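You operate a simulated robot arm through the tools that you are given. There is no shell and no other tool. Be economical: measure what you need, move in short steps, check, and stop when the job is done.

You run a simulated two-armed robot. Do the job below in one go: nothing can be reset, and whatever is moved stays where it is left.

TASK
Hold the yellow pan down, pull the small sieve off and jar both fractions.
Fine: rough grain in the SAMPLE jar, fines in the FINE jar; sieve on the sieve mat; pan put back.

Only the result counts: the job must be done as asked and must still hold three seconds after the hand-in. Knocking over, shifting, dropping, spilling or breaking anything else fails it.

THE ROBOT
Two 7-joint arms with two-finger parallel grippers on one trunk, on a base that drives. Base frame: it is fixed to the floor where the robot stands at the start and does not move with it; the origin is under the middle of the robot, x ahead of it, y to its left, z up; the surface under the hand at the start is at about z = 780. Lengths are in mm, angles in rad, forces in N, time in s.
The left shoulder is at the start at [60, 143, 952], the right one opposite. With the tool pointing down near the work surface each hand reaches from about 320 to 740 mm from the robot's upright axis, wherever it stands, measured 20 degrees to its own side. Places, roughly: sieve mat [500, 900, 800]; small pan (21x10x5 cm) [500, 200, 800]. Payload 1.57 kg a hand.
The TCP of each hand is the grasp point between the finger pads, 30 mm short of the fingertips. In the tool frame z runs along the fingers and y along their closing line. Largest opening 110 mm; finger width 24, thickness 12; the body of the gripper, 48 by 112 mm, starts 78 mm behind the TCP.
Orientation is that of the tool frame in the base frame, as [roll, pitch, yaw] about the fixed x, y, z axes, in that order (R = Rz(yaw) Ry(pitch) Rx(roll)). With the fingers straight down and closing along the base's y, the tool's x points along the base's -x, its y along +y and its z along -z.

THE INTERFACE
- The arms move only by the tool arm_command. It takes "left_commands", "right_commands" or both (then of equal length, played together; a hand with none holds still); each is a list of rows, each an object (a shift or turn left out is 0, a gripper value left out holds the last) with "delta_pos": the shift along the base's x, y, z in mm, a list of three; "rotation": the turn, a rotation vector about the base's x, y, z in rad, a list of three; "grip": the closure, from 0 (fully open) to 1 (shut). In form: [{"delta_pos": [x, y, z], "rotation": [wx, wy, wz], "grip": grip}, ...]. A call has 1 to 10 rows; each row is the pose to reach, as a shift and turn from the pose commanded when the call began. Each row takes 0.2 s and may step no farther than 50 mm and 0.15 rad from the row before; otherwise, or with a gripper value out of range, the whole call is refused. A pose out of reach is approached as far as the arm can. The call stops where the force on the tool passes 40 N (or 10 N more than at its start, if that is more) or the arm is blocked; 0.2 s more then pass. The fingers move at their own pace (about 45 mm/s each) and stop on an object; they squeeze with about 43 N. The grip force told is the motor's: it shows also when the fingers shut on nothing. Time passes only in rows, and 0.2 s behind the last, so rows that repeat a pose let the fingers close. It gives the time, the measured TCP pose, the force on the tool (base axes), the opening and the grip force at its end, in the units of the frame above (readings bear some noise), with the torque about the TCP (base axes, N m) and any sound that the robot's microphone picked up.
- Cameras (640 x 400 px; columns grow to the right, rows downward): "scene" is now at [24.7, 31.8, 1563.4]; the picture's right is [0.62, -0.79, 0.00], its down [-0.61, -0.48, -0.63] and it looks along [0.50, 0.39, -0.78] (base axes); focal length 251 px, centre (320, 200). "left" rides on the left gripper at [70, -16, -141] in its tool frame; the picture's right is [0.23, 0.97, 0.00], its down [-0.86, 0.20, -0.48] and it looks along [-0.47, 0.11, 0.88] (tool axes); focal length 222 px, centre (320, 200). "right" rides on the right gripper at [70, 16, -142] in its tool frame; the picture's right is [-0.23, 0.97, 0.00], its down [-0.86, -0.20, -0.48] and it looks along [-0.47, -0.11, 0.88] (tool axes); focal length 222 px, centre (320, 200). There is no depth. A picture from a camera that has moved, and an enlarged one, comes with that camera's place and axes in the base frame and with its lens. The place of the scene camera against the robot may be out by one fixed shift of up to 18 mm in any direction.
- snapshot(camera): a new picture of that camera. No time passes.
- move_column(by): slides the trunk up (or, below 0, down) by that many mm; the arms and the scene camera ride with it, the base frame stays. It gives what a move gives, with no picture.
- roll_base(legs): drives the robot by 1 to 6 legs, each [ahead, left, turn to the left] in mm, mm and rad, along the robot's own axes; the way and the turn of a leg run together, so that a leg with both is an arc; at most 1500 mm and 3.142 rad a leg. The arms and the cameras ride along, it lands a little off, and it stops where it bumps. It gives what a move gives.
- pan_tilt(pan, tilt): turns the head with the scene camera to pan (to the left, within 1.501 rad either way) and tilt (down, from -0.506 to 1.204), counted from straight ahead of the robot. It gives what a move gives.
- inspect(camera, box): a new picture of the part [left, top, right, bottom] of that camera's present view, enlarged. No time passes.
- finish_job(): hands the job in; it is judged then, once.

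Work in short steps. Places have to be worked out from the pictures, the camera data and where the tool is seen: move nearer, look again, correct. Check each grasp and each placing, and mend what went wrong. You have 120 turns and 92 pictures in all, those below and enlarged ones among them. Open the grippers and draw the arms clear of the work before you hand the job in, unless the task says otherwise; then end with one line.

The tools are called after "Request:" by a JSON object that holds its "name" and its "arguments". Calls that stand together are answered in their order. arm_command: Moves the arms, as the interface text tells. Its arguments: {"type":"object","properties":{"left_commands":{"type":"array","items":{"type":"object","properties":{"delta_pos":{"type":"array","items":{"type":"number"}},"rotation":{"type":"array","items":{"type":"number"}},"grip":{"type":"number"}}}},"right_commands":{"type":"array","items":{"type":"object","properties":{"delta_pos":{"type":"array","items":{"type":"number"}},"rotation":{"type":"array","items":{"type":"number"}},"grip":{"type":"number"}}}}},"required":[]} The other tools are called the same way: move_column (by) slides the trunk up or down; roll_base (legs) drives the base; pan_tilt (pan, tilt) turns the head that bears the scene camera; snapshot (camera) takes a picture; inspect (camera, box) takes an enlarged picture of a part of a camera's view; finish_job () hands the job in.

At the start:

```text
clock: 0.0
left_tcp_pos: [318.4, 334.7, 1109.2]
left_tool_rot: [-3.14, 0.001, 3.141]
left_wrist_force: [0.9, 0.0, 0.2]
left_torque: [0.0, 0.01, -0.01]
left_grip_width: 109.9
left_finger_force: 0.0
right_tcp_pos: [389.1, 35.1, 1135.5]
right_tool_rot: [-3.14, 0.002, 3.141]
right_wrist_force: [-0.1, 0.2, -0.3]
right_torque: [0.0, 0.0, 0.0]
right_grip_width: 109.6
right_finger_force: 0.1
trunk travel left (down, up): [-551.0, 39.0]
robot x, y, heading: [-0.0, -2.6, -0.004]
head pan, tilt: [0.665, 0.887]
```

scene: 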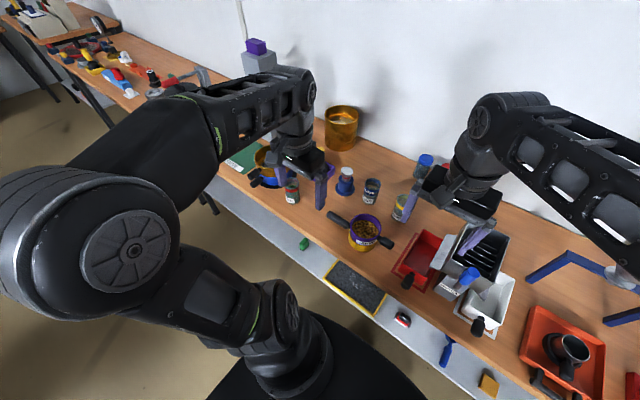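
right: 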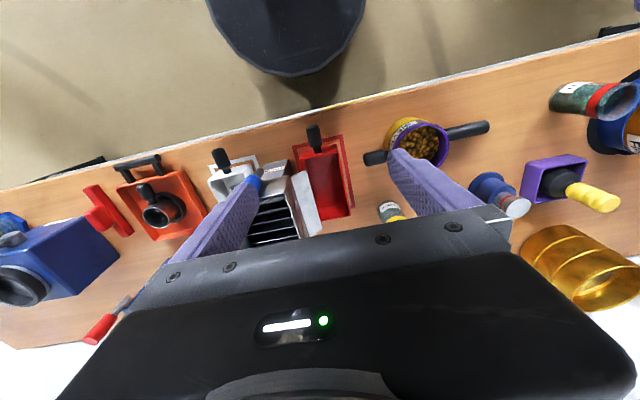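
left: 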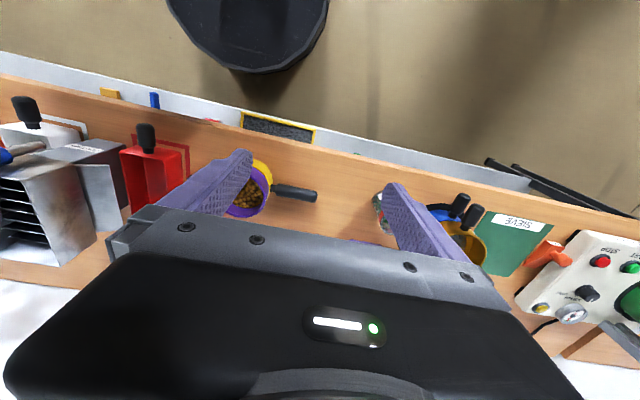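

The scene shows a yellow pan with a purple sieve near the middle of the bench, with jars behind it. I enlarge that area to read the labels.

Request:
{"name": "inspect", "arguments": {"camera": "scene", "box": [220, 100, 480, 320]}}

Request:
{"name": "inspect", "arguments": {"camera": "right", "box": [340, 60, 640, 320]}}

Request:
{"name": "inspect", "arguments": {"camera": "left", "box": [180, 100, 560, 300]}}

```text
1.82 times, centred on (350, 210) of scene
camera zoom: at [24.7, 31.8, 1563.4], right [0.62, -0.79, 0.0], down [-0.61, -0.48, -0.63], along [0.5, 0.39, -0.78], focal length 456 px, centre (266, 182)
```

zoom: 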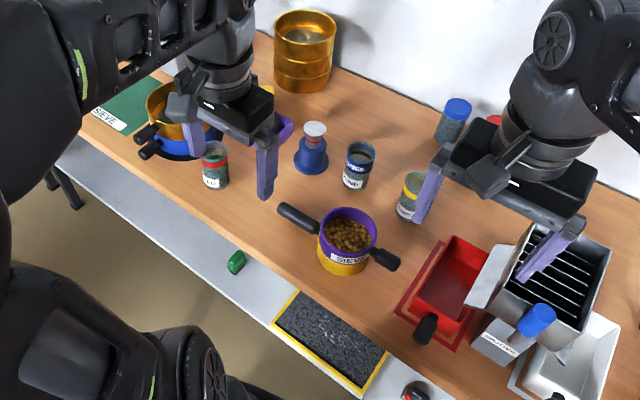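

```text
1.54 times, centred on (490, 190) of right
camera zoom: at [320.1, 50.6, 1277.9], right [0.23, 0.97, 0.0], down [0.85, -0.2, 0.48], along [0.47, -0.11, -0.88], focal length 342 px, centre (58, 215)
```

zoom: 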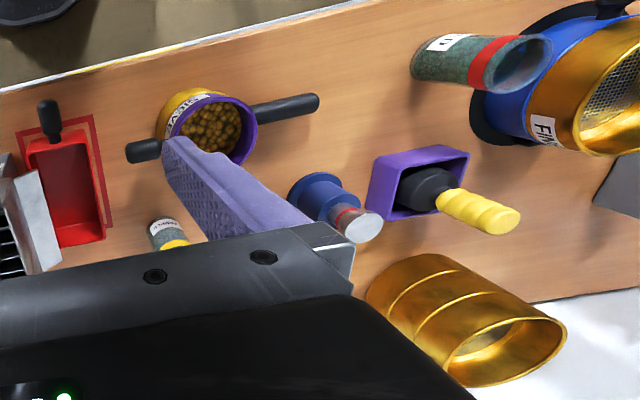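

```text
1.68 times, centred on (370, 200) of left
camera zoom: at [248.9, 317.8, 1250.1], right [-0.23, 0.97, 0.0], down [0.86, 0.2, 0.48], along [0.47, 0.11, -0.88], focal length 374 px, centre (236, 200)
```

zoom: 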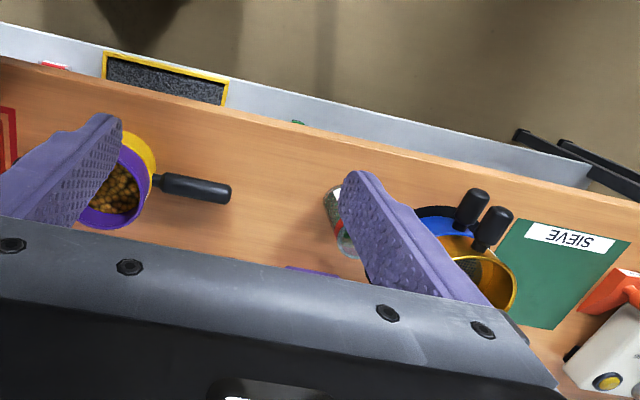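

The pan with the purple sieve is at about (495, 202), with handles on both sides. I move the left hand further left and the right hand further right to clear the view.

Request:
{"name": "arm_command", "arguments": {"left_commands": [{"delta_pos": [0, 45, 0]}, {"delta_pos": [0, 90, 0]}, {"delta_pos": [0, 135, 0]}, {"delta_pos": [0, 150, 0]}], "right_commands": [{"delta_pos": [-20, -45, 0]}, {"delta_pos": [-40, -90, 0]}, {"delta_pos": [-60, -135, 0]}, {"delta_pos": [-60, -180, 0]}]}}

Request:
{"name": "pan_tilt", "arguments": {"pan": 0.5, "tilt": 0.8}}

Request:
{"name": "snapshot", "arguments": {"camera": "scene"}}

Request:
{"name": "snapshot", "arguments": {"camera": "left"}}

```text
clock: 1.0
left_tcp_pos: [321.2, 481.1, 1110.1]
left_tool_rot: [3.14, -0.002, 3.138]
left_wrist_force: [-0.1, -1.3, -0.2]
left_torque: [0.08, 0.07, 0.0]
left_grip_width: 110.1
left_finger_force: 0.0
right_tcp_pos: [330.4, -147.9, 1133.1]
right_tool_rot: [3.14, 0.001, -3.138]
right_wrist_force: [0.4, -0.1, -0.9]
right_torque: [0.08, 0.05, -0.03]
right_grip_width: 109.9
right_finger_force: 0.1
trunk travel left (down, up): [-551.0, 39.0]
robot x, y, heading: [-3.3, 0.1, -0.001]
head pan, tilt: [0.665, 0.887]
```

```text
clock: 1.7
left_tcp_pos: [319.0, 483.3, 1109.1]
left_tool_rot: [-3.141, 0.001, 3.141]
left_wrist_force: [-0.6, -0.3, 0.2]
left_torque: [-0.02, 0.02, -0.02]
left_grip_width: 110.0
left_finger_force: 0.0
right_tcp_pos: [328.4, -144.5, 1135.5]
right_tool_rot: [3.14, 0.002, -3.138]
right_wrist_force: [0.2, -0.2, -0.1]
right_torque: [0.02, -0.02, -0.02]
right_grip_width: 109.9
right_finger_force: 0.1
trunk travel left (down, up): [-551.0, 39.0]
robot x, y, heading: [-2.0, -0.5, 0.002]
head pan, tilt: [0.499, 0.799]
```

```text
85 pictures are left
camera scene: at [35.3, 23.6, 1570.3], right [0.48, -0.88, 0.0], down [-0.63, -0.34, -0.7], along [0.61, 0.33, -0.72], focal length 251 px, centre (320, 200)
```

scene: 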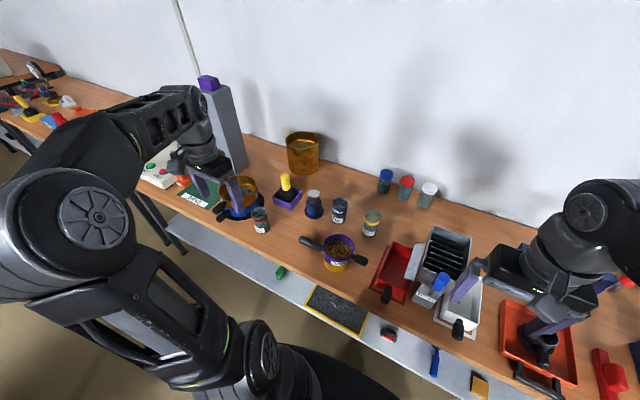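

```text
84 pictures are left
camera left: at [249.3, 467.6, 1249.9], right [-0.23, 0.97, 0.0], down [0.86, 0.2, 0.48], along [0.47, 0.11, -0.88], focal length 222 px, centre (320, 200)
```

left: 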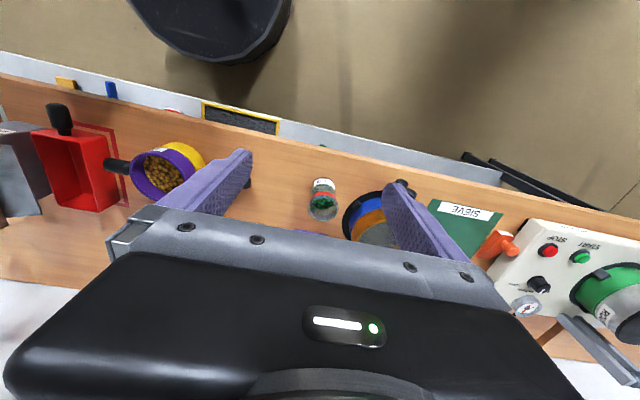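

Request:
{"name": "inspect", "arguments": {"camera": "scene", "box": [290, 180, 390, 280]}}

Request:
{"name": "inspect", "arguments": {"camera": "scene", "box": [170, 140, 330, 240]}}

Request:
{"name": "inspect", "arguments": {"camera": "scene", "box": [340, 150, 500, 260]}}

```text
4.00 times, centred on (340, 230) of scene
camera zoom: at [35.3, 23.6, 1570.3], right [0.48, -0.88, 0.0], down [-0.63, -0.34, -0.7], along [0.61, 0.33, -0.72], focal length 1004 px, centre (240, 80)
```

zoom: 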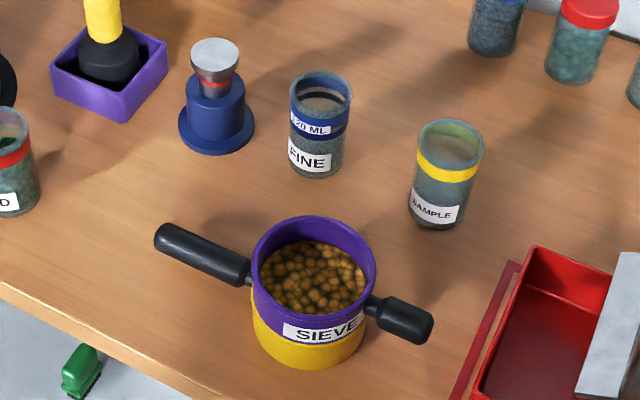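

```text
4.00 times, centred on (250, 190) of scene
camera zoom: at [35.3, 23.6, 1570.3], right [0.48, -0.88, 0.0], down [-0.63, -0.34, -0.7], along [0.61, 0.33, -0.72], focal length 1004 px, centre (600, 240)
```

zoom: 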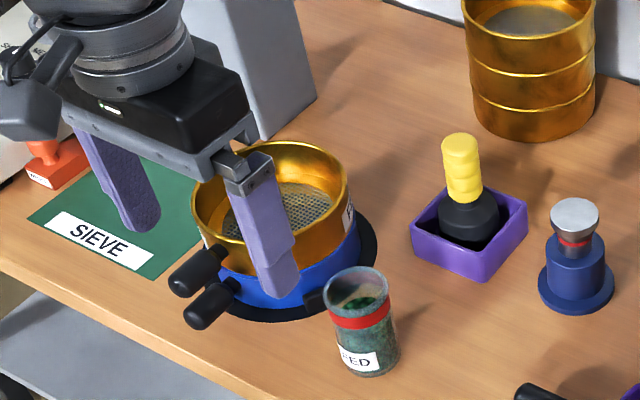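

```text
3.64 times, centred on (420, 205) of scene
camera zoom: at [35.3, 23.6, 1570.3], right [0.48, -0.88, 0.0], down [-0.63, -0.34, -0.7], along [0.61, 0.33, -0.72], focal length 913 px, centre (-44, 182)
```

zoom: 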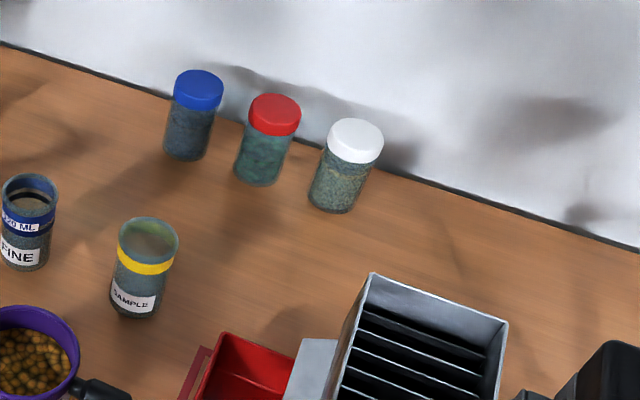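

The purple sieve sits on the yellow pan with one handle on each side. FINE and SAMPLE jars are behind it, and the green SIEVE mat is to the left. I bring the right hand above the pan for a close look.

Request:
{"name": "arm_command", "arguments": {"right_commands": [{"delta_pos": [20, 45, 0]}, {"delta_pos": [40, 90, 0]}, {"delta_pos": [60, 135, -10]}, {"delta_pos": [75, 180, -30]}, {"delta_pos": [90, 220, -50]}, {"delta_pos": [100, 260, -70]}, {"delta_pos": [110, 300, -90]}, {"delta_pos": [110, 330, -110]}]}}

Request:
{"name": "snapshot", "arguments": {"camera": "right"}}

Request:
{"name": "snapshot", "arguments": {"camera": "scene"}}

```text
refused: row 3 steps farther than a row can; nothing moved
```

```text
80 pictures are left
camera right: at [260.0, -128.7, 1277.8], right [0.22, 0.97, 0.0], down [0.85, -0.2, 0.48], along [0.47, -0.11, -0.88], focal length 222 px, centre (320, 200)
```

right: 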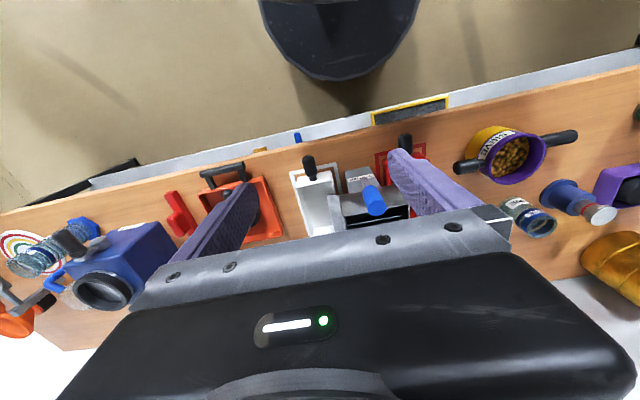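

```text
79 pictures are left
camera scene: at [35.3, 23.6, 1570.3], right [0.48, -0.88, 0.0], down [-0.63, -0.34, -0.7], along [0.61, 0.33, -0.72], focal length 251 px, centre (320, 200)
```

scene: 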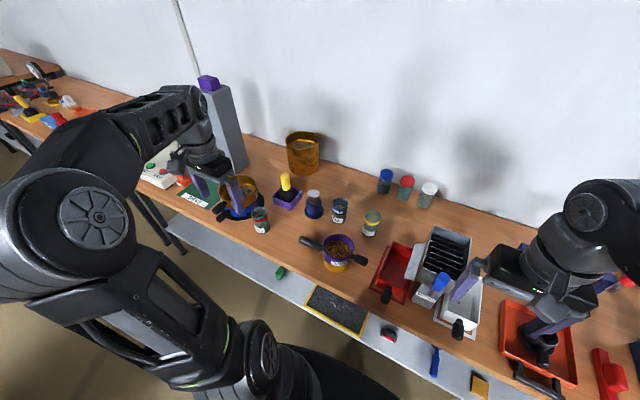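

The row step was slightly too long, so I resend with smaller steps.

Request:
{"name": "arm_command", "arguments": {"right_commands": [{"delta_pos": [15, 40, 0]}, {"delta_pos": [30, 80, 0]}, {"delta_pos": [45, 120, -10]}, {"delta_pos": [60, 160, -20]}, {"delta_pos": [70, 200, -35]}, {"delta_pos": [80, 240, -50]}, {"delta_pos": [90, 275, -75]}, {"delta_pos": [100, 305, -105]}, {"delta_pos": [110, 330, -135]}, {"delta_pos": [110, 330, -135]}]}}

Request:
{"name": "snapshot", "arguments": {"camera": "right"}}

```text
clock: 3.9
left_tcp_pos: [319.1, 483.2, 1110.3]
left_tool_rot: [3.14, 0.0, 3.14]
left_wrist_force: [-0.1, 0.1, 0.0]
left_torque: [-0.01, 0.01, 0.0]
left_grip_width: 110.0
left_finger_force: 0.1
right_tcp_pos: [441.6, 184.0, 997.8]
right_tool_rot: [3.14, 0.002, 3.141]
right_wrist_force: [-0.9, 0.0, 0.2]
right_torque: [0.04, -0.02, -0.01]
right_grip_width: 109.6
right_finger_force: 0.0
trunk travel left (down, up): [-551.0, 39.0]
robot x, y, heading: [-1.7, 2.4, 0.003]
head pan, tilt: [0.499, 0.799]
```

```text
78 pictures are left
camera right: at [372.8, 200.5, 1140.2], right [0.23, 0.97, 0.0], down [0.85, -0.2, 0.48], along [0.47, -0.11, -0.88], focal length 222 px, centre (320, 200)
```

right: 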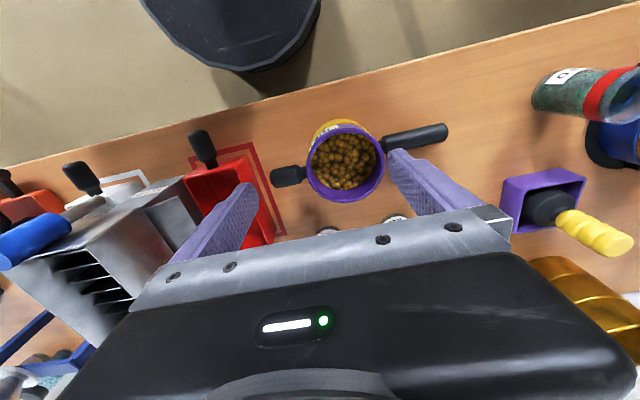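

Request:
{"name": "inspect", "arguments": {"camera": "right", "box": [250, 90, 470, 230]}}

```text
2.86 times, centred on (360, 160) of right
camera zoom: at [372.8, 200.5, 1140.2], right [0.23, 0.97, 0.0], down [0.85, -0.2, 0.48], along [0.47, -0.11, -0.88], focal length 635 px, centre (206, 314)
```

zoom: 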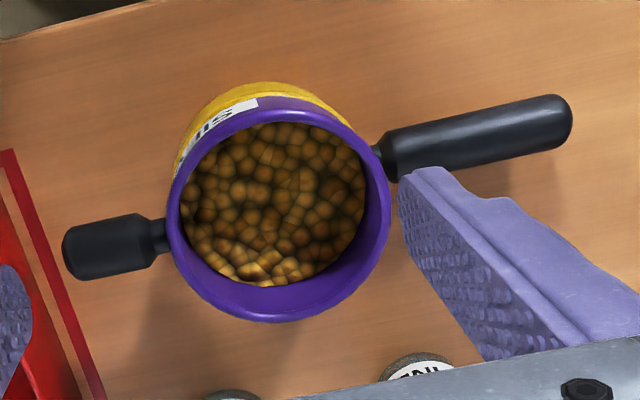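

I need to know which handle belongs to the pan, so I enlarge the stack more.

Request:
{"name": "inspect", "arguments": {"camera": "scene", "box": [294, 228, 374, 278]}}

Request:
{"name": "inspect", "arguments": {"camera": "left", "box": [90, 120, 270, 240]}}

```text
8.00 times, centred on (334, 253) of scene
camera zoom: at [35.3, 22.9, 1570.3], right [0.48, -0.88, 0.0], down [-0.63, -0.34, -0.7], along [0.61, 0.33, -0.72], focal length 2008 px, centre (208, -224)
```

zoom: 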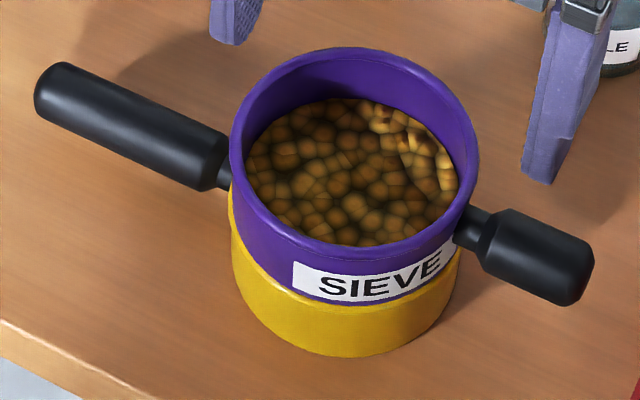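

```text
3.33 times, centred on (180, 180) of left
camera zoom: at [249.3, 467.1, 1250.2], right [-0.23, 0.97, 0.0], down [0.86, 0.2, 0.48], along [0.47, 0.11, -0.88], focal length 740 px, centre (787, 267)
```

zoom: 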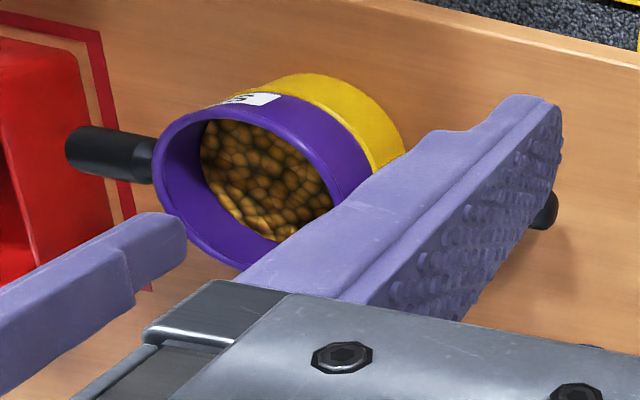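

The close view shows the short right handle belongs to the purple sieve (z≈829) and the long left one to the yellow pan (z≈808). Both lie along y at x≈480. I turn both hands so the fingers close along x, with the cameras outward.

Request:
{"name": "arm_command", "arguments": {"left_commands": [{"rotation": [0, 0, -0.148]}, {"rotation": [0, 0, -0.296], "delta_pos": [10, -10, -10]}, {"rotation": [0, 0, -0.444], "delta_pos": [20, -20, -20]}, {"rotation": [0, 0, -0.592], "delta_pos": [35, -30, -30]}, {"rotation": [0, 0, -0.74], "delta_pos": [50, -40, -40]}, {"rotation": [0, 0, -0.888], "delta_pos": [65, -50, -50]}, {"rotation": [0, 0, -1.036], "delta_pos": [80, -60, -60]}, {"rotation": [0, 0, -1.184], "delta_pos": [95, -70, -70]}, {"rotation": [0, 0, -1.332], "delta_pos": [110, -80, -80]}, {"rotation": [0, 0, -1.48], "delta_pos": [125, -90, -90]}], "right_commands": [{"rotation": [0, 0, 0.148]}, {"rotation": [0, 0, 0.296]}, {"rotation": [0, 0, 0.444]}, {"rotation": [0, 0, 0.592], "delta_pos": [5, -10, 0]}, {"rotation": [0, 0, 0.74], "delta_pos": [10, -20, 0]}, {"rotation": [0, 0, 0.888], "delta_pos": [15, -30, 0]}, {"rotation": [0, 0, 1.036], "delta_pos": [20, -40, 0]}, {"rotation": [0, 0, 1.184], "delta_pos": [25, -50, 0]}, {"rotation": [0, 0, 1.332], "delta_pos": [30, -55, 0]}, {"rotation": [0, 0, 1.48], "delta_pos": [38, -62, 0]}]}}

```text
clock: 6.1
left_tcp_pos: [444.0, 394.2, 1018.2]
left_tool_rot: [3.14, 0.0, 1.657]
left_wrist_force: [0.1, 0.0, 0.0]
left_torque: [-0.01, 0.02, 0.0]
left_grip_width: 109.8
left_finger_force: 0.1
right_tcp_pos: [476.5, 120.9, 1000.8]
right_tool_rot: [3.14, 0.0, -1.658]
right_wrist_force: [-0.1, 1.2, -0.7]
right_torque: [-0.03, 0.01, 0.01]
right_grip_width: 110.0
right_finger_force: 0.1
trunk travel left (down, up): [-551.0, 39.0]
robot x, y, heading: [-0.3, 3.2, 0.002]
head pan, tilt: [0.499, 0.799]
```

I finish the quarter turn, bring the left hand to x≈480, y≈330, and lower both a little to look.

Request:
{"name": "arm_command", "arguments": {"left_commands": [{"rotation": [0, 0, -0.088], "delta_pos": [12, -20, -20]}, {"rotation": [0, 0, -0.088], "delta_pos": [24, -45, -50]}, {"rotation": [0, 0, -0.088], "delta_pos": [36, -64, -90]}, {"rotation": [0, 0, -0.088], "delta_pos": [36, -64, -108]}, {"rotation": [0, 0, -0.088], "delta_pos": [36, -64, -108]}], "right_commands": [{"rotation": [0, 0, 0.088], "delta_pos": [0, 0, -20]}, {"rotation": [0, 0, 0.088], "delta_pos": [0, 0, -50]}, {"rotation": [0, 0, 0.088], "delta_pos": [0, 0, -70]}, {"rotation": [0, 0, 0.088], "delta_pos": [0, 0, -90]}, {"rotation": [0, 0, 0.088], "delta_pos": [0, 0, -90]}]}}

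Request:
{"name": "snapshot", "arguments": {"camera": "left"}}

Request:
{"name": "snapshot", "arguments": {"camera": "right"}}

```text
clock: 7.3
left_tcp_pos: [480.2, 330.4, 910.0]
left_tool_rot: [3.141, 0.0, 1.573]
left_wrist_force: [0.2, -0.4, -0.2]
left_torque: [-0.03, 0.03, -0.01]
left_grip_width: 109.7
left_finger_force: 0.0
right_tcp_pos: [476.9, 120.9, 909.2]
right_tool_rot: [3.14, -0.002, -1.575]
right_wrist_force: [0.6, 0.9, -0.3]
right_torque: [-0.02, -0.02, 0.03]
right_grip_width: 109.9
right_finger_force: 0.0
trunk travel left (down, up): [-551.0, 39.0]
robot x, y, heading: [2.6, 1.2, -0.001]
head pan, tilt: [0.499, 0.799]
```

```text
74 pictures are left
camera left: at [463.7, 399.7, 1051.0], right [0.97, 0.23, 0.0], down [0.2, -0.85, 0.48], along [0.11, -0.47, -0.88], focal length 222 px, centre (320, 200)
```

left: 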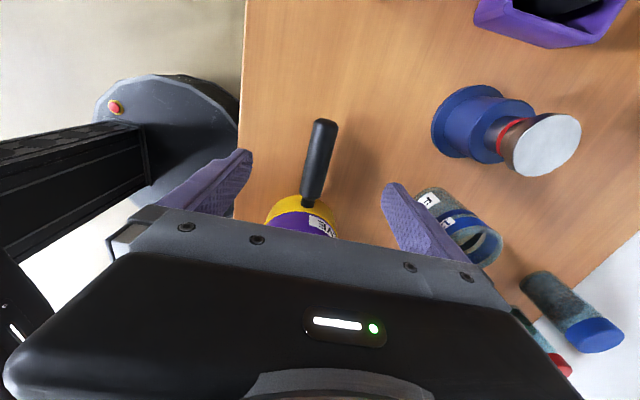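

```text
73 pictures are left
camera right: at [461.2, 51.7, 1051.6], right [-0.97, 0.23, 0.0], down [0.2, 0.85, 0.48], along [0.11, 0.47, -0.88], focal length 222 px, centre (320, 200)
```

right: 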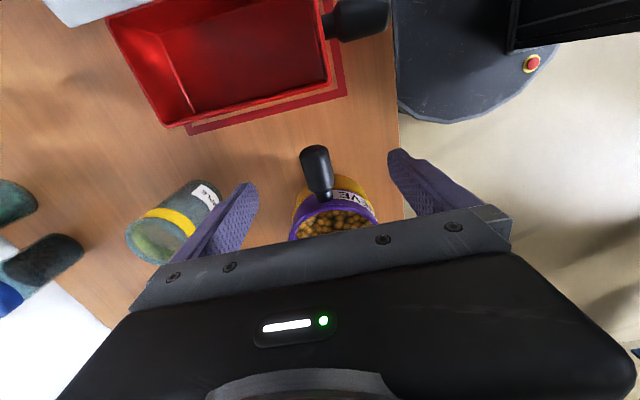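

The rays put the pan handle at x≈479, y 263–361, and the sieve handle at x≈480, y 111–155. I lower both hands astride the handles.

Request:
{"name": "arm_command", "arguments": {"left_commands": [{"delta_pos": [-1, -15, -30]}, {"delta_pos": [-1, -15, -60]}, {"delta_pos": [-1, -15, -80]}, {"delta_pos": [-1, -15, -92]}, {"delta_pos": [-1, -15, -92]}], "right_commands": [{"delta_pos": [3, 10, -30]}, {"delta_pos": [3, 10, -50]}, {"delta_pos": [3, 10, -65]}, {"delta_pos": [3, 10, -77]}, {"delta_pos": [3, 10, -77]}]}}

Request:
{"name": "snapshot", "arguments": {"camera": "left"}}

Request:
{"name": "snapshot", "arguments": {"camera": "right"}}

Request:
{"name": "inspect", "arguments": {"camera": "scene", "box": [280, 200, 400, 290]}}

```text
clock: 8.5
left_tcp_pos: [478.6, 316.3, 819.7]
left_tool_rot: [3.141, 0.002, 1.575]
left_wrist_force: [-0.4, -0.1, -0.2]
left_torque: [0.02, -0.01, -0.02]
left_grip_width: 110.1
left_finger_force: 0.0
right_tcp_pos: [479.7, 133.4, 832.9]
right_tool_rot: [-3.141, 0.001, -1.575]
right_wrist_force: [-0.3, 0.0, 0.1]
right_torque: [0.0, -0.02, 0.0]
right_grip_width: 110.0
right_finger_force: 0.0
trunk travel left (down, up): [-551.0, 39.0]
robot x, y, heading: [-2.2, -2.1, -0.0]
head pan, tilt: [0.499, 0.799]
```

```text
72 pictures are left
camera left: at [462.4, 385.4, 960.4], right [0.97, 0.23, 0.0], down [0.2, -0.85, 0.48], along [0.11, -0.47, -0.88], focal length 222 px, centre (320, 200)
```

left: 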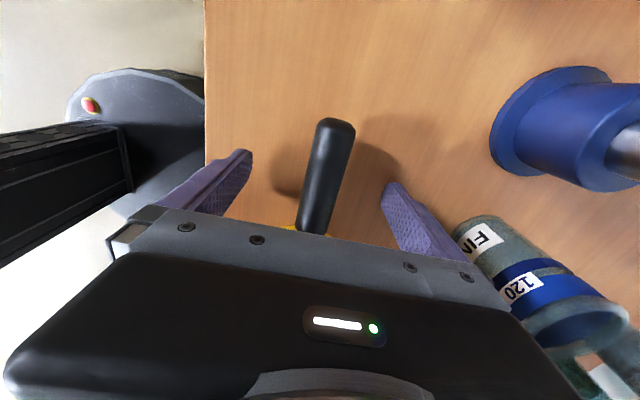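

```text
71 pictures are left
camera right: at [463.7, 63.9, 975.3], right [-0.97, 0.23, 0.0], down [0.2, 0.85, 0.48], along [0.11, 0.47, -0.88], focal length 222 px, centre (320, 200)
```

right: 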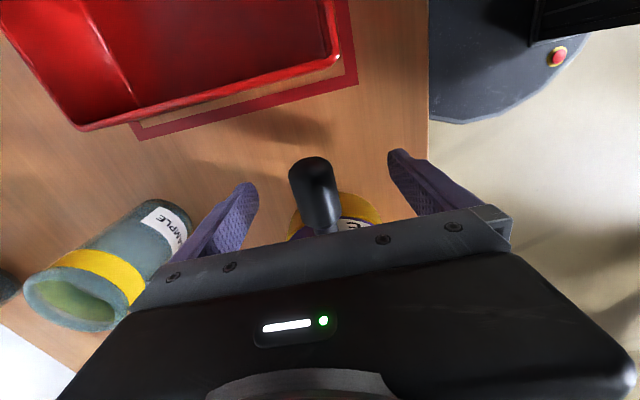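

```text
4.44 times, centred on (340, 245) of scene
camera zoom: at [35.6, 23.3, 1570.3], right [0.48, -0.88, 0.0], down [-0.63, -0.34, -0.7], along [0.61, 0.33, -0.72], focal length 1115 px, centre (231, 0)
```

zoom: 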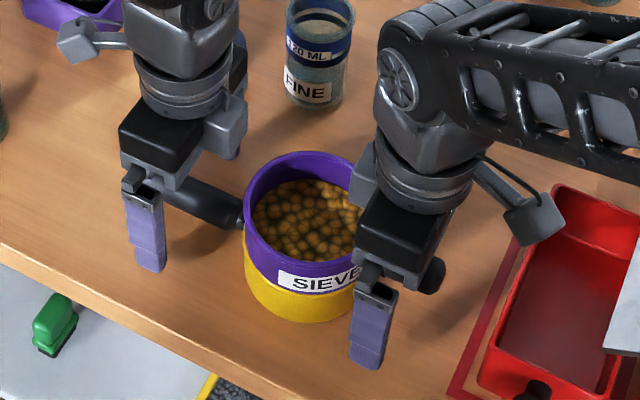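

Both hands straddle their handles. I close both grippers.

Request:
{"name": "arm_command", "arguments": {"left_commands": [{"grip": 1}, {"grip": 1}, {"grip": 1}, {"grip": 1}, {"grip": 1}, {"grip": 1}, {"grip": 1}, {"grip": 1}], "right_commands": [{"grip": 1}, {"grip": 1}, {"grip": 1}, {"grip": 1}, {"grip": 1}, {"grip": 1}, {"grip": 1}, {"grip": 1}]}}

Request:
{"name": "snapshot", "arguments": {"camera": "left"}}

Request:
{"name": "snapshot", "arguments": {"camera": "right"}}

Request:
{"name": "inspect", "arguments": {"camera": "scene", "box": [280, 200, 400, 290]}}

```text
clock: 10.3
left_tcp_pos: [478.6, 314.9, 819.9]
left_tool_rot: [3.141, -0.001, 1.572]
left_wrist_force: [1.3, 0.6, 0.9]
left_torque: [0.0, -0.01, -0.05]
left_grip_width: 27.2
left_finger_force: 38.4
right_tcp_pos: [477.8, 132.4, 833.5]
right_tool_rot: [3.141, 0.001, -1.574]
right_wrist_force: [-1.0, -0.6, 1.1]
right_torque: [0.1, 0.01, 0.17]
right_grip_width: 27.1
right_finger_force: 37.3
trunk travel left (down, up): [-551.0, 39.0]
robot x, y, heading: [-2.3, -0.5, -0.001]
head pan, tilt: [0.499, 0.799]
```

```text
69 pictures are left
camera left: at [462.6, 385.4, 960.6], right [0.97, 0.23, 0.0], down [0.2, -0.85, 0.48], along [0.11, -0.47, -0.88], focal length 222 px, centre (320, 200)
```

left: 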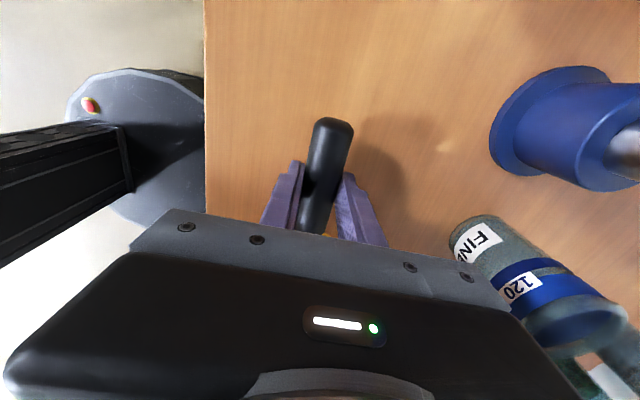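

```text
68 pictures are left
camera right: at [463.8, 63.9, 975.6], right [-0.97, 0.23, 0.0], down [0.2, 0.85, 0.48], along [0.11, 0.47, -0.88], focal length 222 px, centre (320, 200)
```

right: 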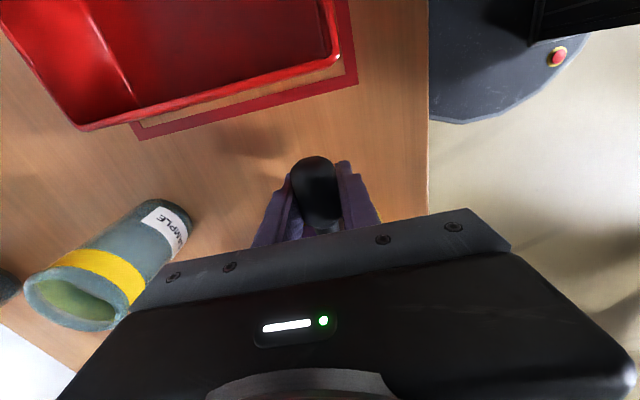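

```text
4.44 times, centred on (340, 245) of scene
camera zoom: at [35.8, 23.3, 1570.3], right [0.48, -0.88, 0.0], down [-0.63, -0.34, -0.7], along [0.61, 0.33, -0.72], focal length 1115 px, centre (231, 0)
```

zoom: 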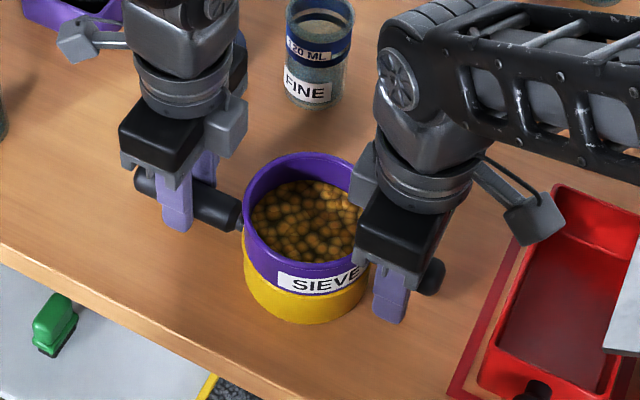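

Both grips hold at 27 mm. Now the left hand holds still and the right pulls the sieve straight up slowly.

Request:
{"name": "arm_command", "arguments": {"right_commands": [{"delta_pos": [0, 0, 2]}, {"delta_pos": [0, 0, 4]}, {"delta_pos": [0, 0, 6]}, {"delta_pos": [0, 0, 8]}, {"delta_pos": [0, 0, 11]}, {"delta_pos": [0, 0, 14]}], "left_commands": [{"grip": 1}, {"grip": 1}, {"grip": 1}, {"grip": 1}, {"grip": 1}, {"grip": 1}]}}

Request:
{"name": "inspect", "arguments": {"camera": "scene", "box": [280, 200, 400, 290]}}

```text
clock: 11.7
left_tcp_pos: [478.1, 316.6, 819.6]
left_tool_rot: [-3.141, 0.001, 1.574]
left_wrist_force: [-0.4, 0.8, 2.7]
left_torque: [-0.18, -0.01, 0.04]
left_grip_width: 27.0
left_finger_force: 37.9
right_tcp_pos: [481.1, 132.7, 848.4]
right_tool_rot: [3.141, 0.003, -1.573]
right_wrist_force: [0.3, -0.5, -1.2]
right_torque: [-0.1, -0.02, -0.01]
right_grip_width: 26.9
right_finger_force: 37.9
trunk travel left (down, up): [-551.0, 39.0]
robot x, y, heading: [-0.2, 0.2, -0.007]
head pan, tilt: [0.499, 0.799]
```

```text
4.44 times, centred on (340, 245) of scene
camera zoom: at [35.7, 23.4, 1570.3], right [0.48, -0.88, 0.0], down [-0.63, -0.34, -0.7], along [0.61, 0.33, -0.72], focal length 1115 px, centre (231, 0)
```

zoom: 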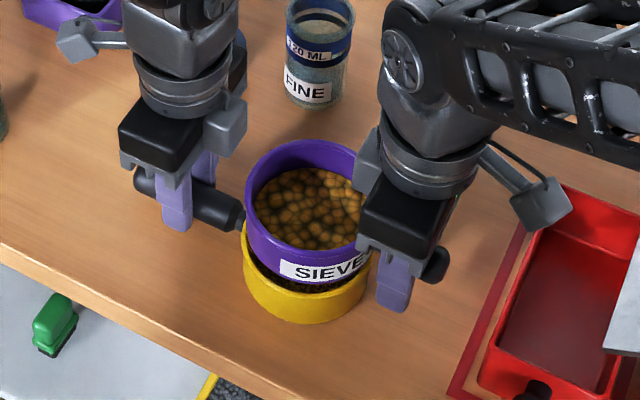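

The sieve came off cleanly and level. I lift it well clear and check its contents and the pan's.

Request:
{"name": "arm_command", "arguments": {"right_commands": [{"delta_pos": [0, 0, 15]}, {"delta_pos": [0, 0, 30]}, {"delta_pos": [0, 0, 50]}, {"delta_pos": [0, -10, 70]}, {"delta_pos": [0, -20, 90]}, {"delta_pos": [0, -30, 110]}, {"delta_pos": [0, -40, 130]}, {"delta_pos": [0, -40, 140]}, {"delta_pos": [0, -40, 140]}]}}

Request:
{"name": "snapshot", "arguments": {"camera": "scene"}}

Request:
{"name": "inspect", "arguments": {"camera": "scene", "box": [280, 170, 440, 290]}}

Request:
{"name": "snapshot", "arguments": {"camera": "right"}}

```text
clock: 13.7
left_tcp_pos: [477.1, 315.0, 820.0]
left_tool_rot: [-3.142, 0.001, 1.571]
left_wrist_force: [-1.1, 0.3, 0.6]
left_torque: [-0.06, -0.01, -0.02]
left_grip_width: 27.2
left_finger_force: 37.9
right_tcp_pos: [480.6, 92.2, 987.9]
right_tool_rot: [-3.141, 0.002, -1.576]
right_wrist_force: [0.4, 0.1, -1.1]
right_torque: [-0.06, -0.03, 0.03]
right_grip_width: 27.1
right_finger_force: 37.5
trunk travel left (down, up): [-551.0, 39.0]
robot x, y, heading: [0.1, 3.4, -0.002]
head pan, tilt: [0.499, 0.799]
```

```text
65 pictures are left
camera scene: at [35.7, 23.2, 1570.3], right [0.48, -0.88, 0.0], down [-0.63, -0.34, -0.7], along [0.61, 0.33, -0.72], focal length 251 px, centre (320, 200)
```

scene: 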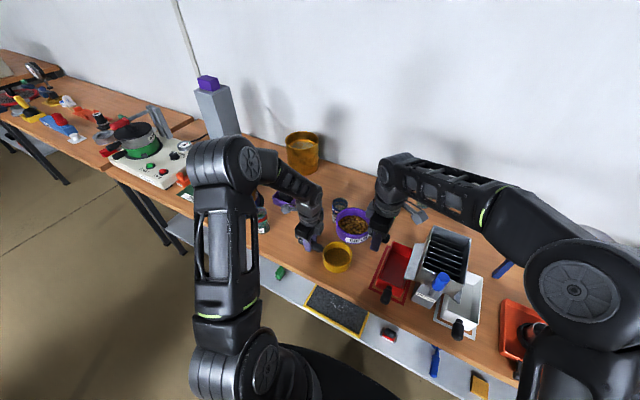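

```text
3.33 times, centred on (360, 230) of scene
camera zoom: at [35.7, 23.2, 1570.3], right [0.48, -0.88, 0.0], down [-0.63, -0.34, -0.7], along [0.61, 0.33, -0.72], focal length 837 px, centre (187, 100)
```

zoom: 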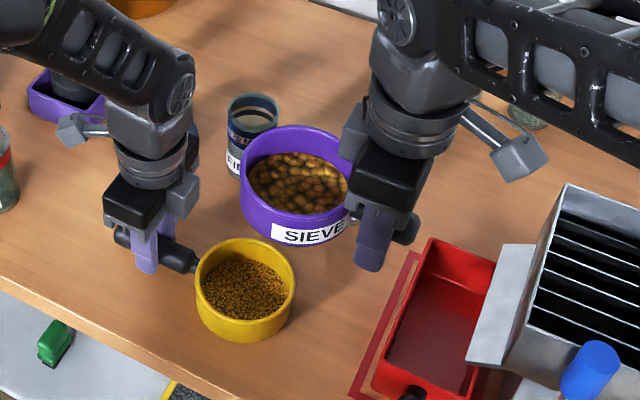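

```text
63 pictures are left
camera right: at [465.3, 23.6, 1130.5], right [-0.97, 0.23, 0.0], down [0.2, 0.85, 0.48], along [0.11, 0.47, -0.88], focal length 222 px, centre (320, 200)
```

right: 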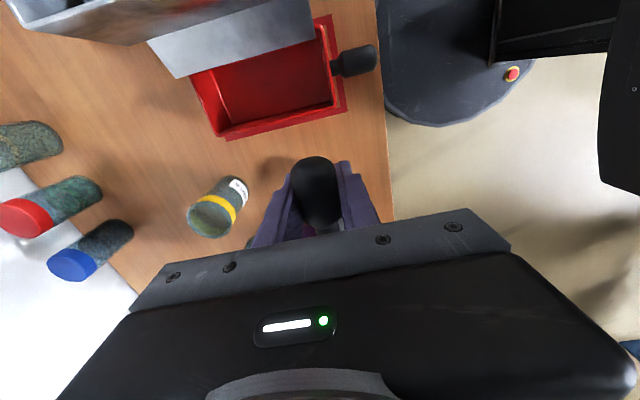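

The sieve holds the rough grain and the fines are in the pan. SAMPLE jar rim is at about (656, 160, 866) and the steel splitter top near z≈1000. I release the pan with the left hand and lift away, so I can shift the base left for a cleaner right-arm pour.

Request:
{"name": "arm_command", "arguments": {"left_commands": [{"grip": 0.5}, {"grip": 0.3}, {"grip": 0.3}, {"grip": 0.3}, {"grip": 0.3, "delta_pos": [0, 0, 30]}, {"grip": 0.3, "delta_pos": [0, 0, 70]}, {"grip": 0.3, "delta_pos": [-20, 10, 110]}, {"grip": 0.3, "delta_pos": [-40, 20, 150]}, {"grip": 0.3, "delta_pos": [-60, 30, 190]}, {"grip": 0.3, "delta_pos": [-80, 40, 230]}]}}

Request:
{"name": "inspect", "arguments": {"camera": "scene", "box": [280, 170, 440, 290]}}

```text
clock: 15.9
left_tcp_pos: [398.6, 355.1, 1052.4]
left_tool_rot: [3.14, -0.001, 1.572]
left_wrist_force: [0.4, 0.0, 0.9]
left_torque: [-0.02, -0.07, 0.04]
left_grip_width: 77.0
left_finger_force: 0.1
right_tcp_pos: [480.9, 93.5, 988.5]
right_tool_rot: [-3.14, 0.003, -1.574]
right_wrist_force: [0.5, -1.2, -2.4]
right_torque: [-0.07, 0.02, 0.0]
right_grip_width: 27.1
right_finger_force: 37.9
trunk travel left (down, up): [-551.0, 39.0]
robot x, y, heading: [2.2, -1.0, -0.005]
head pan, tilt: [0.499, 0.799]
```

```text
3.33 times, centred on (360, 230) of scene
camera zoom: at [34.7, 23.2, 1570.3], right [0.48, -0.88, 0.0], down [-0.63, -0.34, -0.7], along [0.61, 0.33, -0.72], focal length 837 px, centre (187, 100)
```

zoom: 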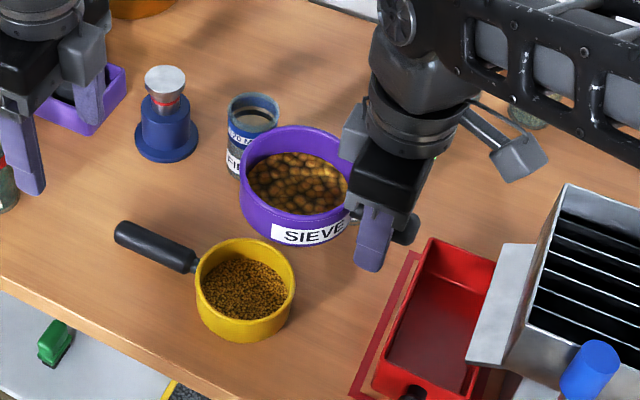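

The pan stayed in place. I drive 200 mm to the left with the sieve held high.

Request:
{"name": "roll_base", "arguments": {"legs": [[0, 200, 0]]}}

Request:
{"name": "pan_tilt", "arguments": {"pan": 0.0, "tilt": 0.8}}

Request:
{"name": "snapshot", "arguments": {"camera": "scene"}}

```text
clock: 17.5
left_tcp_pos: [400.9, 553.3, 1049.6]
left_tool_rot: [3.141, 0.004, 1.572]
left_wrist_force: [0.0, -0.4, -0.2]
left_torque: [-0.01, 0.01, -0.05]
left_grip_width: 76.9
left_finger_force: 0.0
right_tcp_pos: [480.9, 290.8, 987.7]
right_tool_rot: [3.141, 0.0, -1.574]
right_wrist_force: [0.4, -0.1, -1.8]
right_torque: [-0.12, 0.04, -0.02]
right_grip_width: 26.9
right_finger_force: 37.7
trunk travel left (down, up): [-551.0, 39.0]
robot x, y, heading: [2.0, 198.0, -0.002]
head pan, tilt: [0.499, 0.799]
```

```text
clock: 18.4
left_tcp_pos: [399.4, 551.6, 1052.0]
left_tool_rot: [3.141, -0.001, 1.572]
left_wrist_force: [-1.3, -0.9, -0.8]
left_torque: [0.02, -0.04, -0.02]
left_grip_width: 77.1
left_finger_force: 0.0
right_tcp_pos: [481.5, 291.5, 988.7]
right_tool_rot: [-3.141, 0.0, -1.575]
right_wrist_force: [0.5, -0.2, -1.0]
right_torque: [-0.13, 0.01, 0.03]
right_grip_width: 26.9
right_finger_force: 38.1
trunk travel left (down, up): [-551.0, 39.0]
robot x, y, heading: [0.7, 198.3, -0.001]
head pan, tilt: [0.0, 0.799]
```

```text
61 pictures are left
camera scene: at [45.7, 182.7, 1570.3], right [0.0, -1.0, 0.0], down [-0.72, 0.0, -0.7], along [0.7, 0.0, -0.72], focal length 251 px, centre (320, 200)
```

scene: 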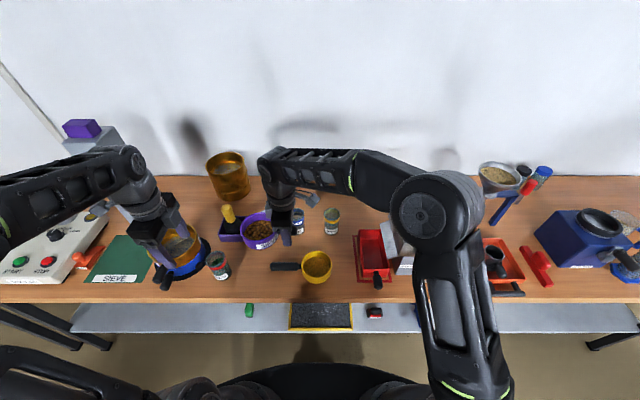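

Square-on view now. I enlarge it to measure the jars and the pan consistently.

Request:
{"name": "inspect", "arguments": {"camera": "scene", "box": [230, 190, 390, 290]}}

Request:
{"name": "inspect", "arguments": {"camera": "scene", "box": [60, 200, 240, 300]}}

```text
4.00 times, centred on (310, 240) of scene
camera zoom: at [45.7, 182.7, 1570.3], right [0.0, -1.0, 0.0], down [-0.72, 0.0, -0.7], along [0.7, 0.0, -0.72], focal length 1004 px, centre (360, 40)
```

zoom: 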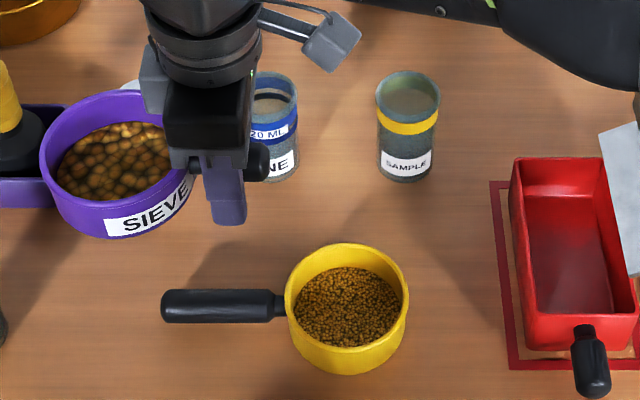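

```text
3.56 times, centred on (150, 250) of scene
camera zoom: at [45.7, 182.7, 1570.3], right [0.0, -1.0, 0.0], down [-0.72, 0.0, -0.7], along [0.7, 0.0, -0.72], focal length 892 px, centre (924, 22)
```

zoom: 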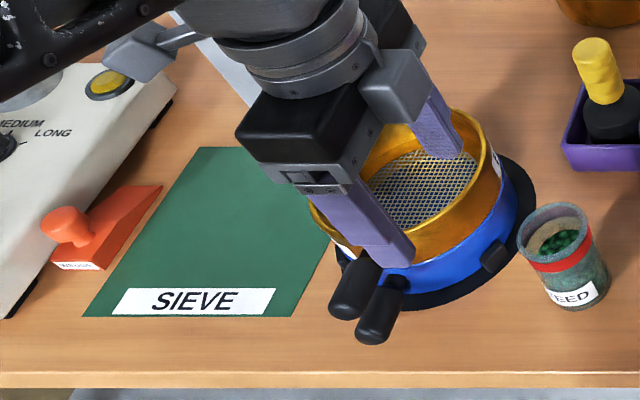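

Calibrating the view on the pan gives SAMPLE at about (658, 157) and FINE at about (660, 282), rims near z≈866. I carry the sieve level toward the SAMPLE jar, high up.

Request:
{"name": "arm_command", "arguments": {"right_commands": [{"delta_pos": [5, -10, 5]}, {"delta_pos": [18, -34, 15]}, {"delta_pos": [33, -62, 22]}, {"delta_pos": [48, -90, 22]}, {"delta_pos": [63, -118, 22]}, {"delta_pos": [78, -146, 22]}, {"delta_pos": [93, -174, 22]}, {"delta_pos": [108, -198, 22]}, {"delta_pos": [117, -211, 22]}, {"delta_pos": [117, -211, 22]}]}}

Request:
{"name": "snapshot", "arguments": {"camera": "scene"}}

Request:
{"name": "snapshot", "arguments": {"camera": "right"}}

```text
clock: 20.6
left_tcp_pos: [398.8, 552.4, 1052.2]
left_tool_rot: [-3.141, 0.0, 1.572]
left_wrist_force: [0.3, -0.6, 0.1]
left_torque: [0.03, 0.01, 0.0]
left_grip_width: 77.2
left_finger_force: 0.0
right_tcp_pos: [599.2, 79.7, 1010.9]
right_tool_rot: [3.141, 0.001, -1.574]
right_wrist_force: [-0.4, 0.0, -1.6]
right_torque: [-0.15, 0.01, 0.01]
right_grip_width: 26.9
right_finger_force: 37.6
trunk travel left (down, up): [-551.0, 39.0]
robot x, y, heading: [0.5, 196.8, -0.001]
head pan, tilt: [0.0, 0.799]
```

```text
58 pictures are left
camera scene: at [45.7, 182.6, 1570.3], right [0.0, -1.0, 0.0], down [-0.72, 0.0, -0.7], along [0.7, 0.0, -0.72], focal length 251 px, centre (320, 200)
```

scene: 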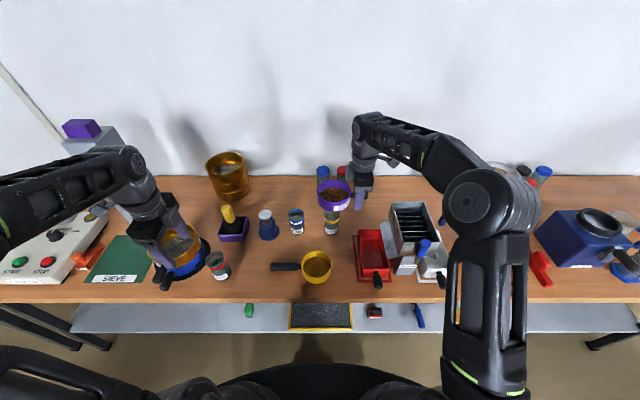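

```text
57 pictures are left
camera right: at [583.2, 9.9, 1153.4], right [-0.97, 0.23, 0.0], down [0.2, 0.85, 0.48], along [0.11, 0.47, -0.88], focal length 222 px, centre (320, 200)
```

right: 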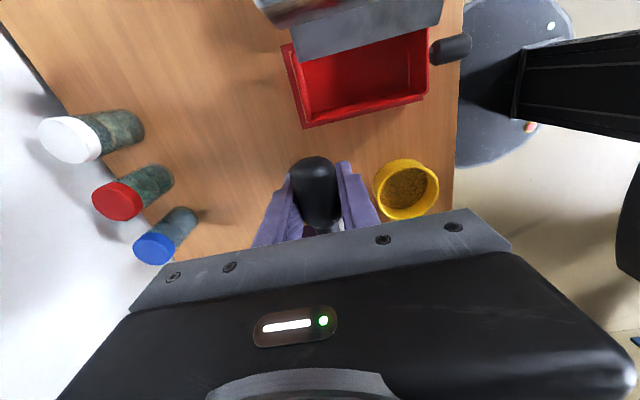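

Nothing has spilled and the way ahead is clear. I move forward over the jar while tilting only to 0.4 rad, still high.

Request:
{"name": "arm_command", "arguments": {"right_commands": [{"delta_pos": [15, 0, 0], "rotation": [0, -0.05, 0]}, {"delta_pos": [35, 0, 0], "rotation": [0, -0.1, 0]}, {"delta_pos": [55, 0, 0], "rotation": [0, -0.15, 0]}, {"delta_pos": [75, 0, 0], "rotation": [0, -0.2, 0]}, {"delta_pos": [95, 0, 0], "rotation": [0, -0.25, 0]}, {"delta_pos": [112, 0, 0], "rotation": [0, -0.3, 0]}, {"delta_pos": [122, 0, -10], "rotation": [0, -0.35, 0]}, {"delta_pos": [126, 0, -20], "rotation": [0, -0.4, 0]}, {"delta_pos": [126, 0, -20], "rotation": [0, -0.4, 0]}]}}

Request:
{"name": "snapshot", "arguments": {"camera": "scene"}}

Request:
{"name": "snapshot", "arguments": {"camera": "right"}}

```text
clock: 22.6
left_tcp_pos: [399.5, 551.0, 1051.2]
left_tool_rot: [-3.14, -0.001, 1.572]
left_wrist_force: [0.0, 0.4, -0.2]
left_torque: [-0.01, 0.01, -0.01]
left_grip_width: 76.8
left_finger_force: 0.0
right_tcp_pos: [723.1, 79.2, 990.7]
right_tool_rot: [-2.744, 0.001, -1.574]
right_wrist_force: [-0.5, 0.1, -1.4]
right_torque: [-0.08, 0.04, -0.03]
right_grip_width: 27.3
right_finger_force: 37.7
trunk travel left (down, up): [-551.0, 39.0]
robot x, y, heading: [3.7, 202.5, -0.003]
head pan, tilt: [0.0, 0.799]
```

```text
56 pictures are left
camera scene: at [45.9, 182.5, 1570.3], right [0.0, -1.0, 0.0], down [-0.72, 0.0, -0.7], along [0.7, 0.0, -0.72], focal length 251 px, centre (320, 200)
```

scene: 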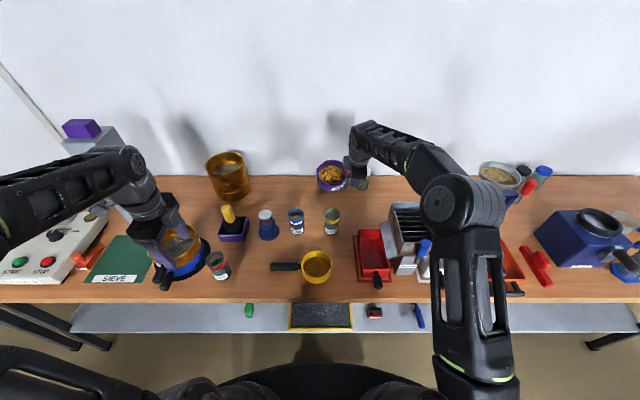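

```text
55 pictures are left
camera right: at [654.2, 9.6, 1114.8], right [-0.9, 0.23, -0.38], down [0.0, 0.85, 0.52], along [0.44, 0.47, -0.77], focal length 222 px, centre (320, 200)
```

right: 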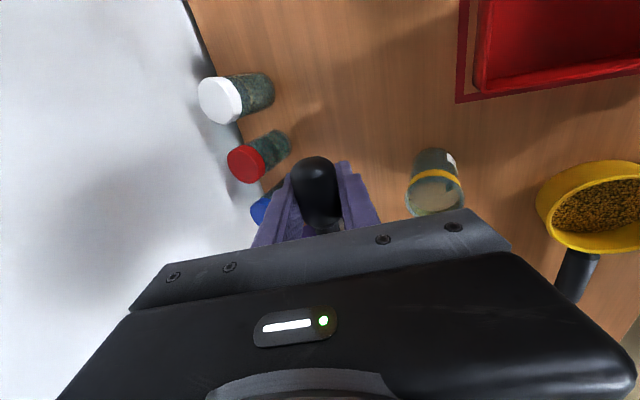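

The sieve and jar agree in y. I lower with the same tilt to just above pouring height, then compare lip and jar close up.

Request:
{"name": "arm_command", "arguments": {"right_commands": [{"delta_pos": [0, 0, -15]}, {"delta_pos": [0, 0, -30]}, {"delta_pos": [0, 0, -45]}, {"delta_pos": [0, 0, -55]}, {"delta_pos": [0, 0, -55]}]}}

Request:
{"name": "inspect", "arguments": {"camera": "scene", "box": [280, 150, 400, 240]}}

Request:
{"name": "snapshot", "arguments": {"camera": "right"}}

Request:
{"name": "snapshot", "arguments": {"camera": "left"}}

```text
clock: 23.8
left_tcp_pos: [399.5, 551.4, 1051.2]
left_tool_rot: [-3.141, -0.003, 1.571]
left_wrist_force: [0.3, -0.2, 0.5]
left_torque: [-0.02, -0.02, -0.01]
left_grip_width: 77.3
left_finger_force: 0.1
right_tcp_pos: [724.6, 79.2, 934.9]
right_tool_rot: [-2.741, 0.001, -1.574]
right_wrist_force: [-0.3, 0.6, -1.3]
right_torque: [-0.07, 0.03, -0.04]
right_grip_width: 27.1
right_finger_force: 37.8
trunk travel left (down, up): [-551.0, 39.0]
robot x, y, heading: [-1.3, 196.9, -0.003]
head pan, tilt: [0.0, 0.799]
```

```text
4.44 times, centred on (340, 195) of scene
camera zoom: at [45.8, 182.5, 1570.3], right [0.0, -1.0, 0.0], down [-0.72, 0.0, -0.7], along [0.7, 0.0, -0.72], focal length 1115 px, centre (231, 222)
```

zoom: 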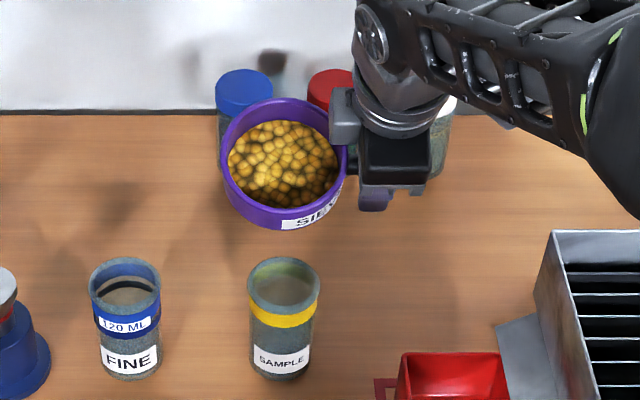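

```text
53 pictures are left
camera right: at [654.6, 9.1, 1059.6], right [-0.9, 0.23, -0.38], down [0.0, 0.85, 0.52], along [0.44, 0.47, -0.77], focal length 222 px, centre (320, 200)
```

right: 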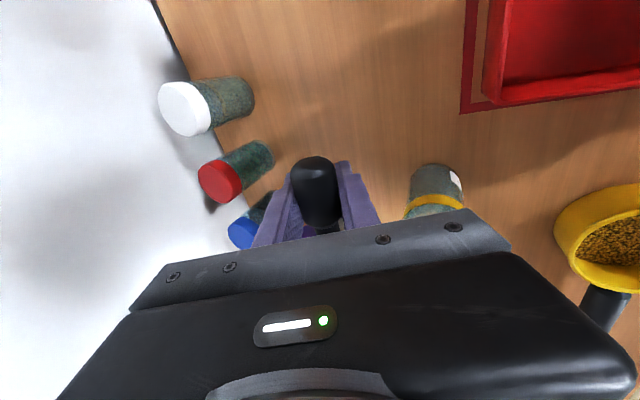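

```text
52 pictures are left
camera left: at [383.7, 621.4, 1191.8], right [0.97, 0.23, 0.0], down [0.2, -0.85, 0.48], along [0.11, -0.47, -0.88], focal length 222 px, centre (320, 200)
```

left: 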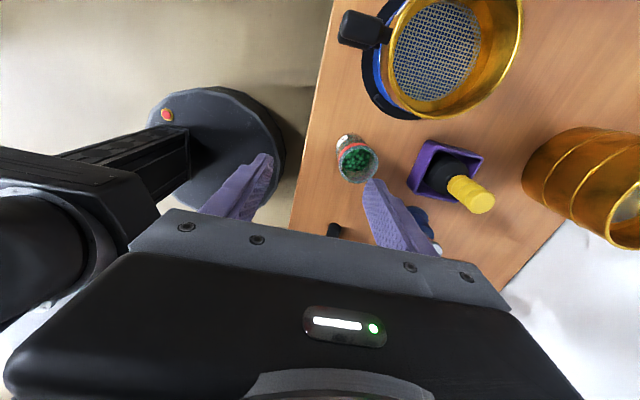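

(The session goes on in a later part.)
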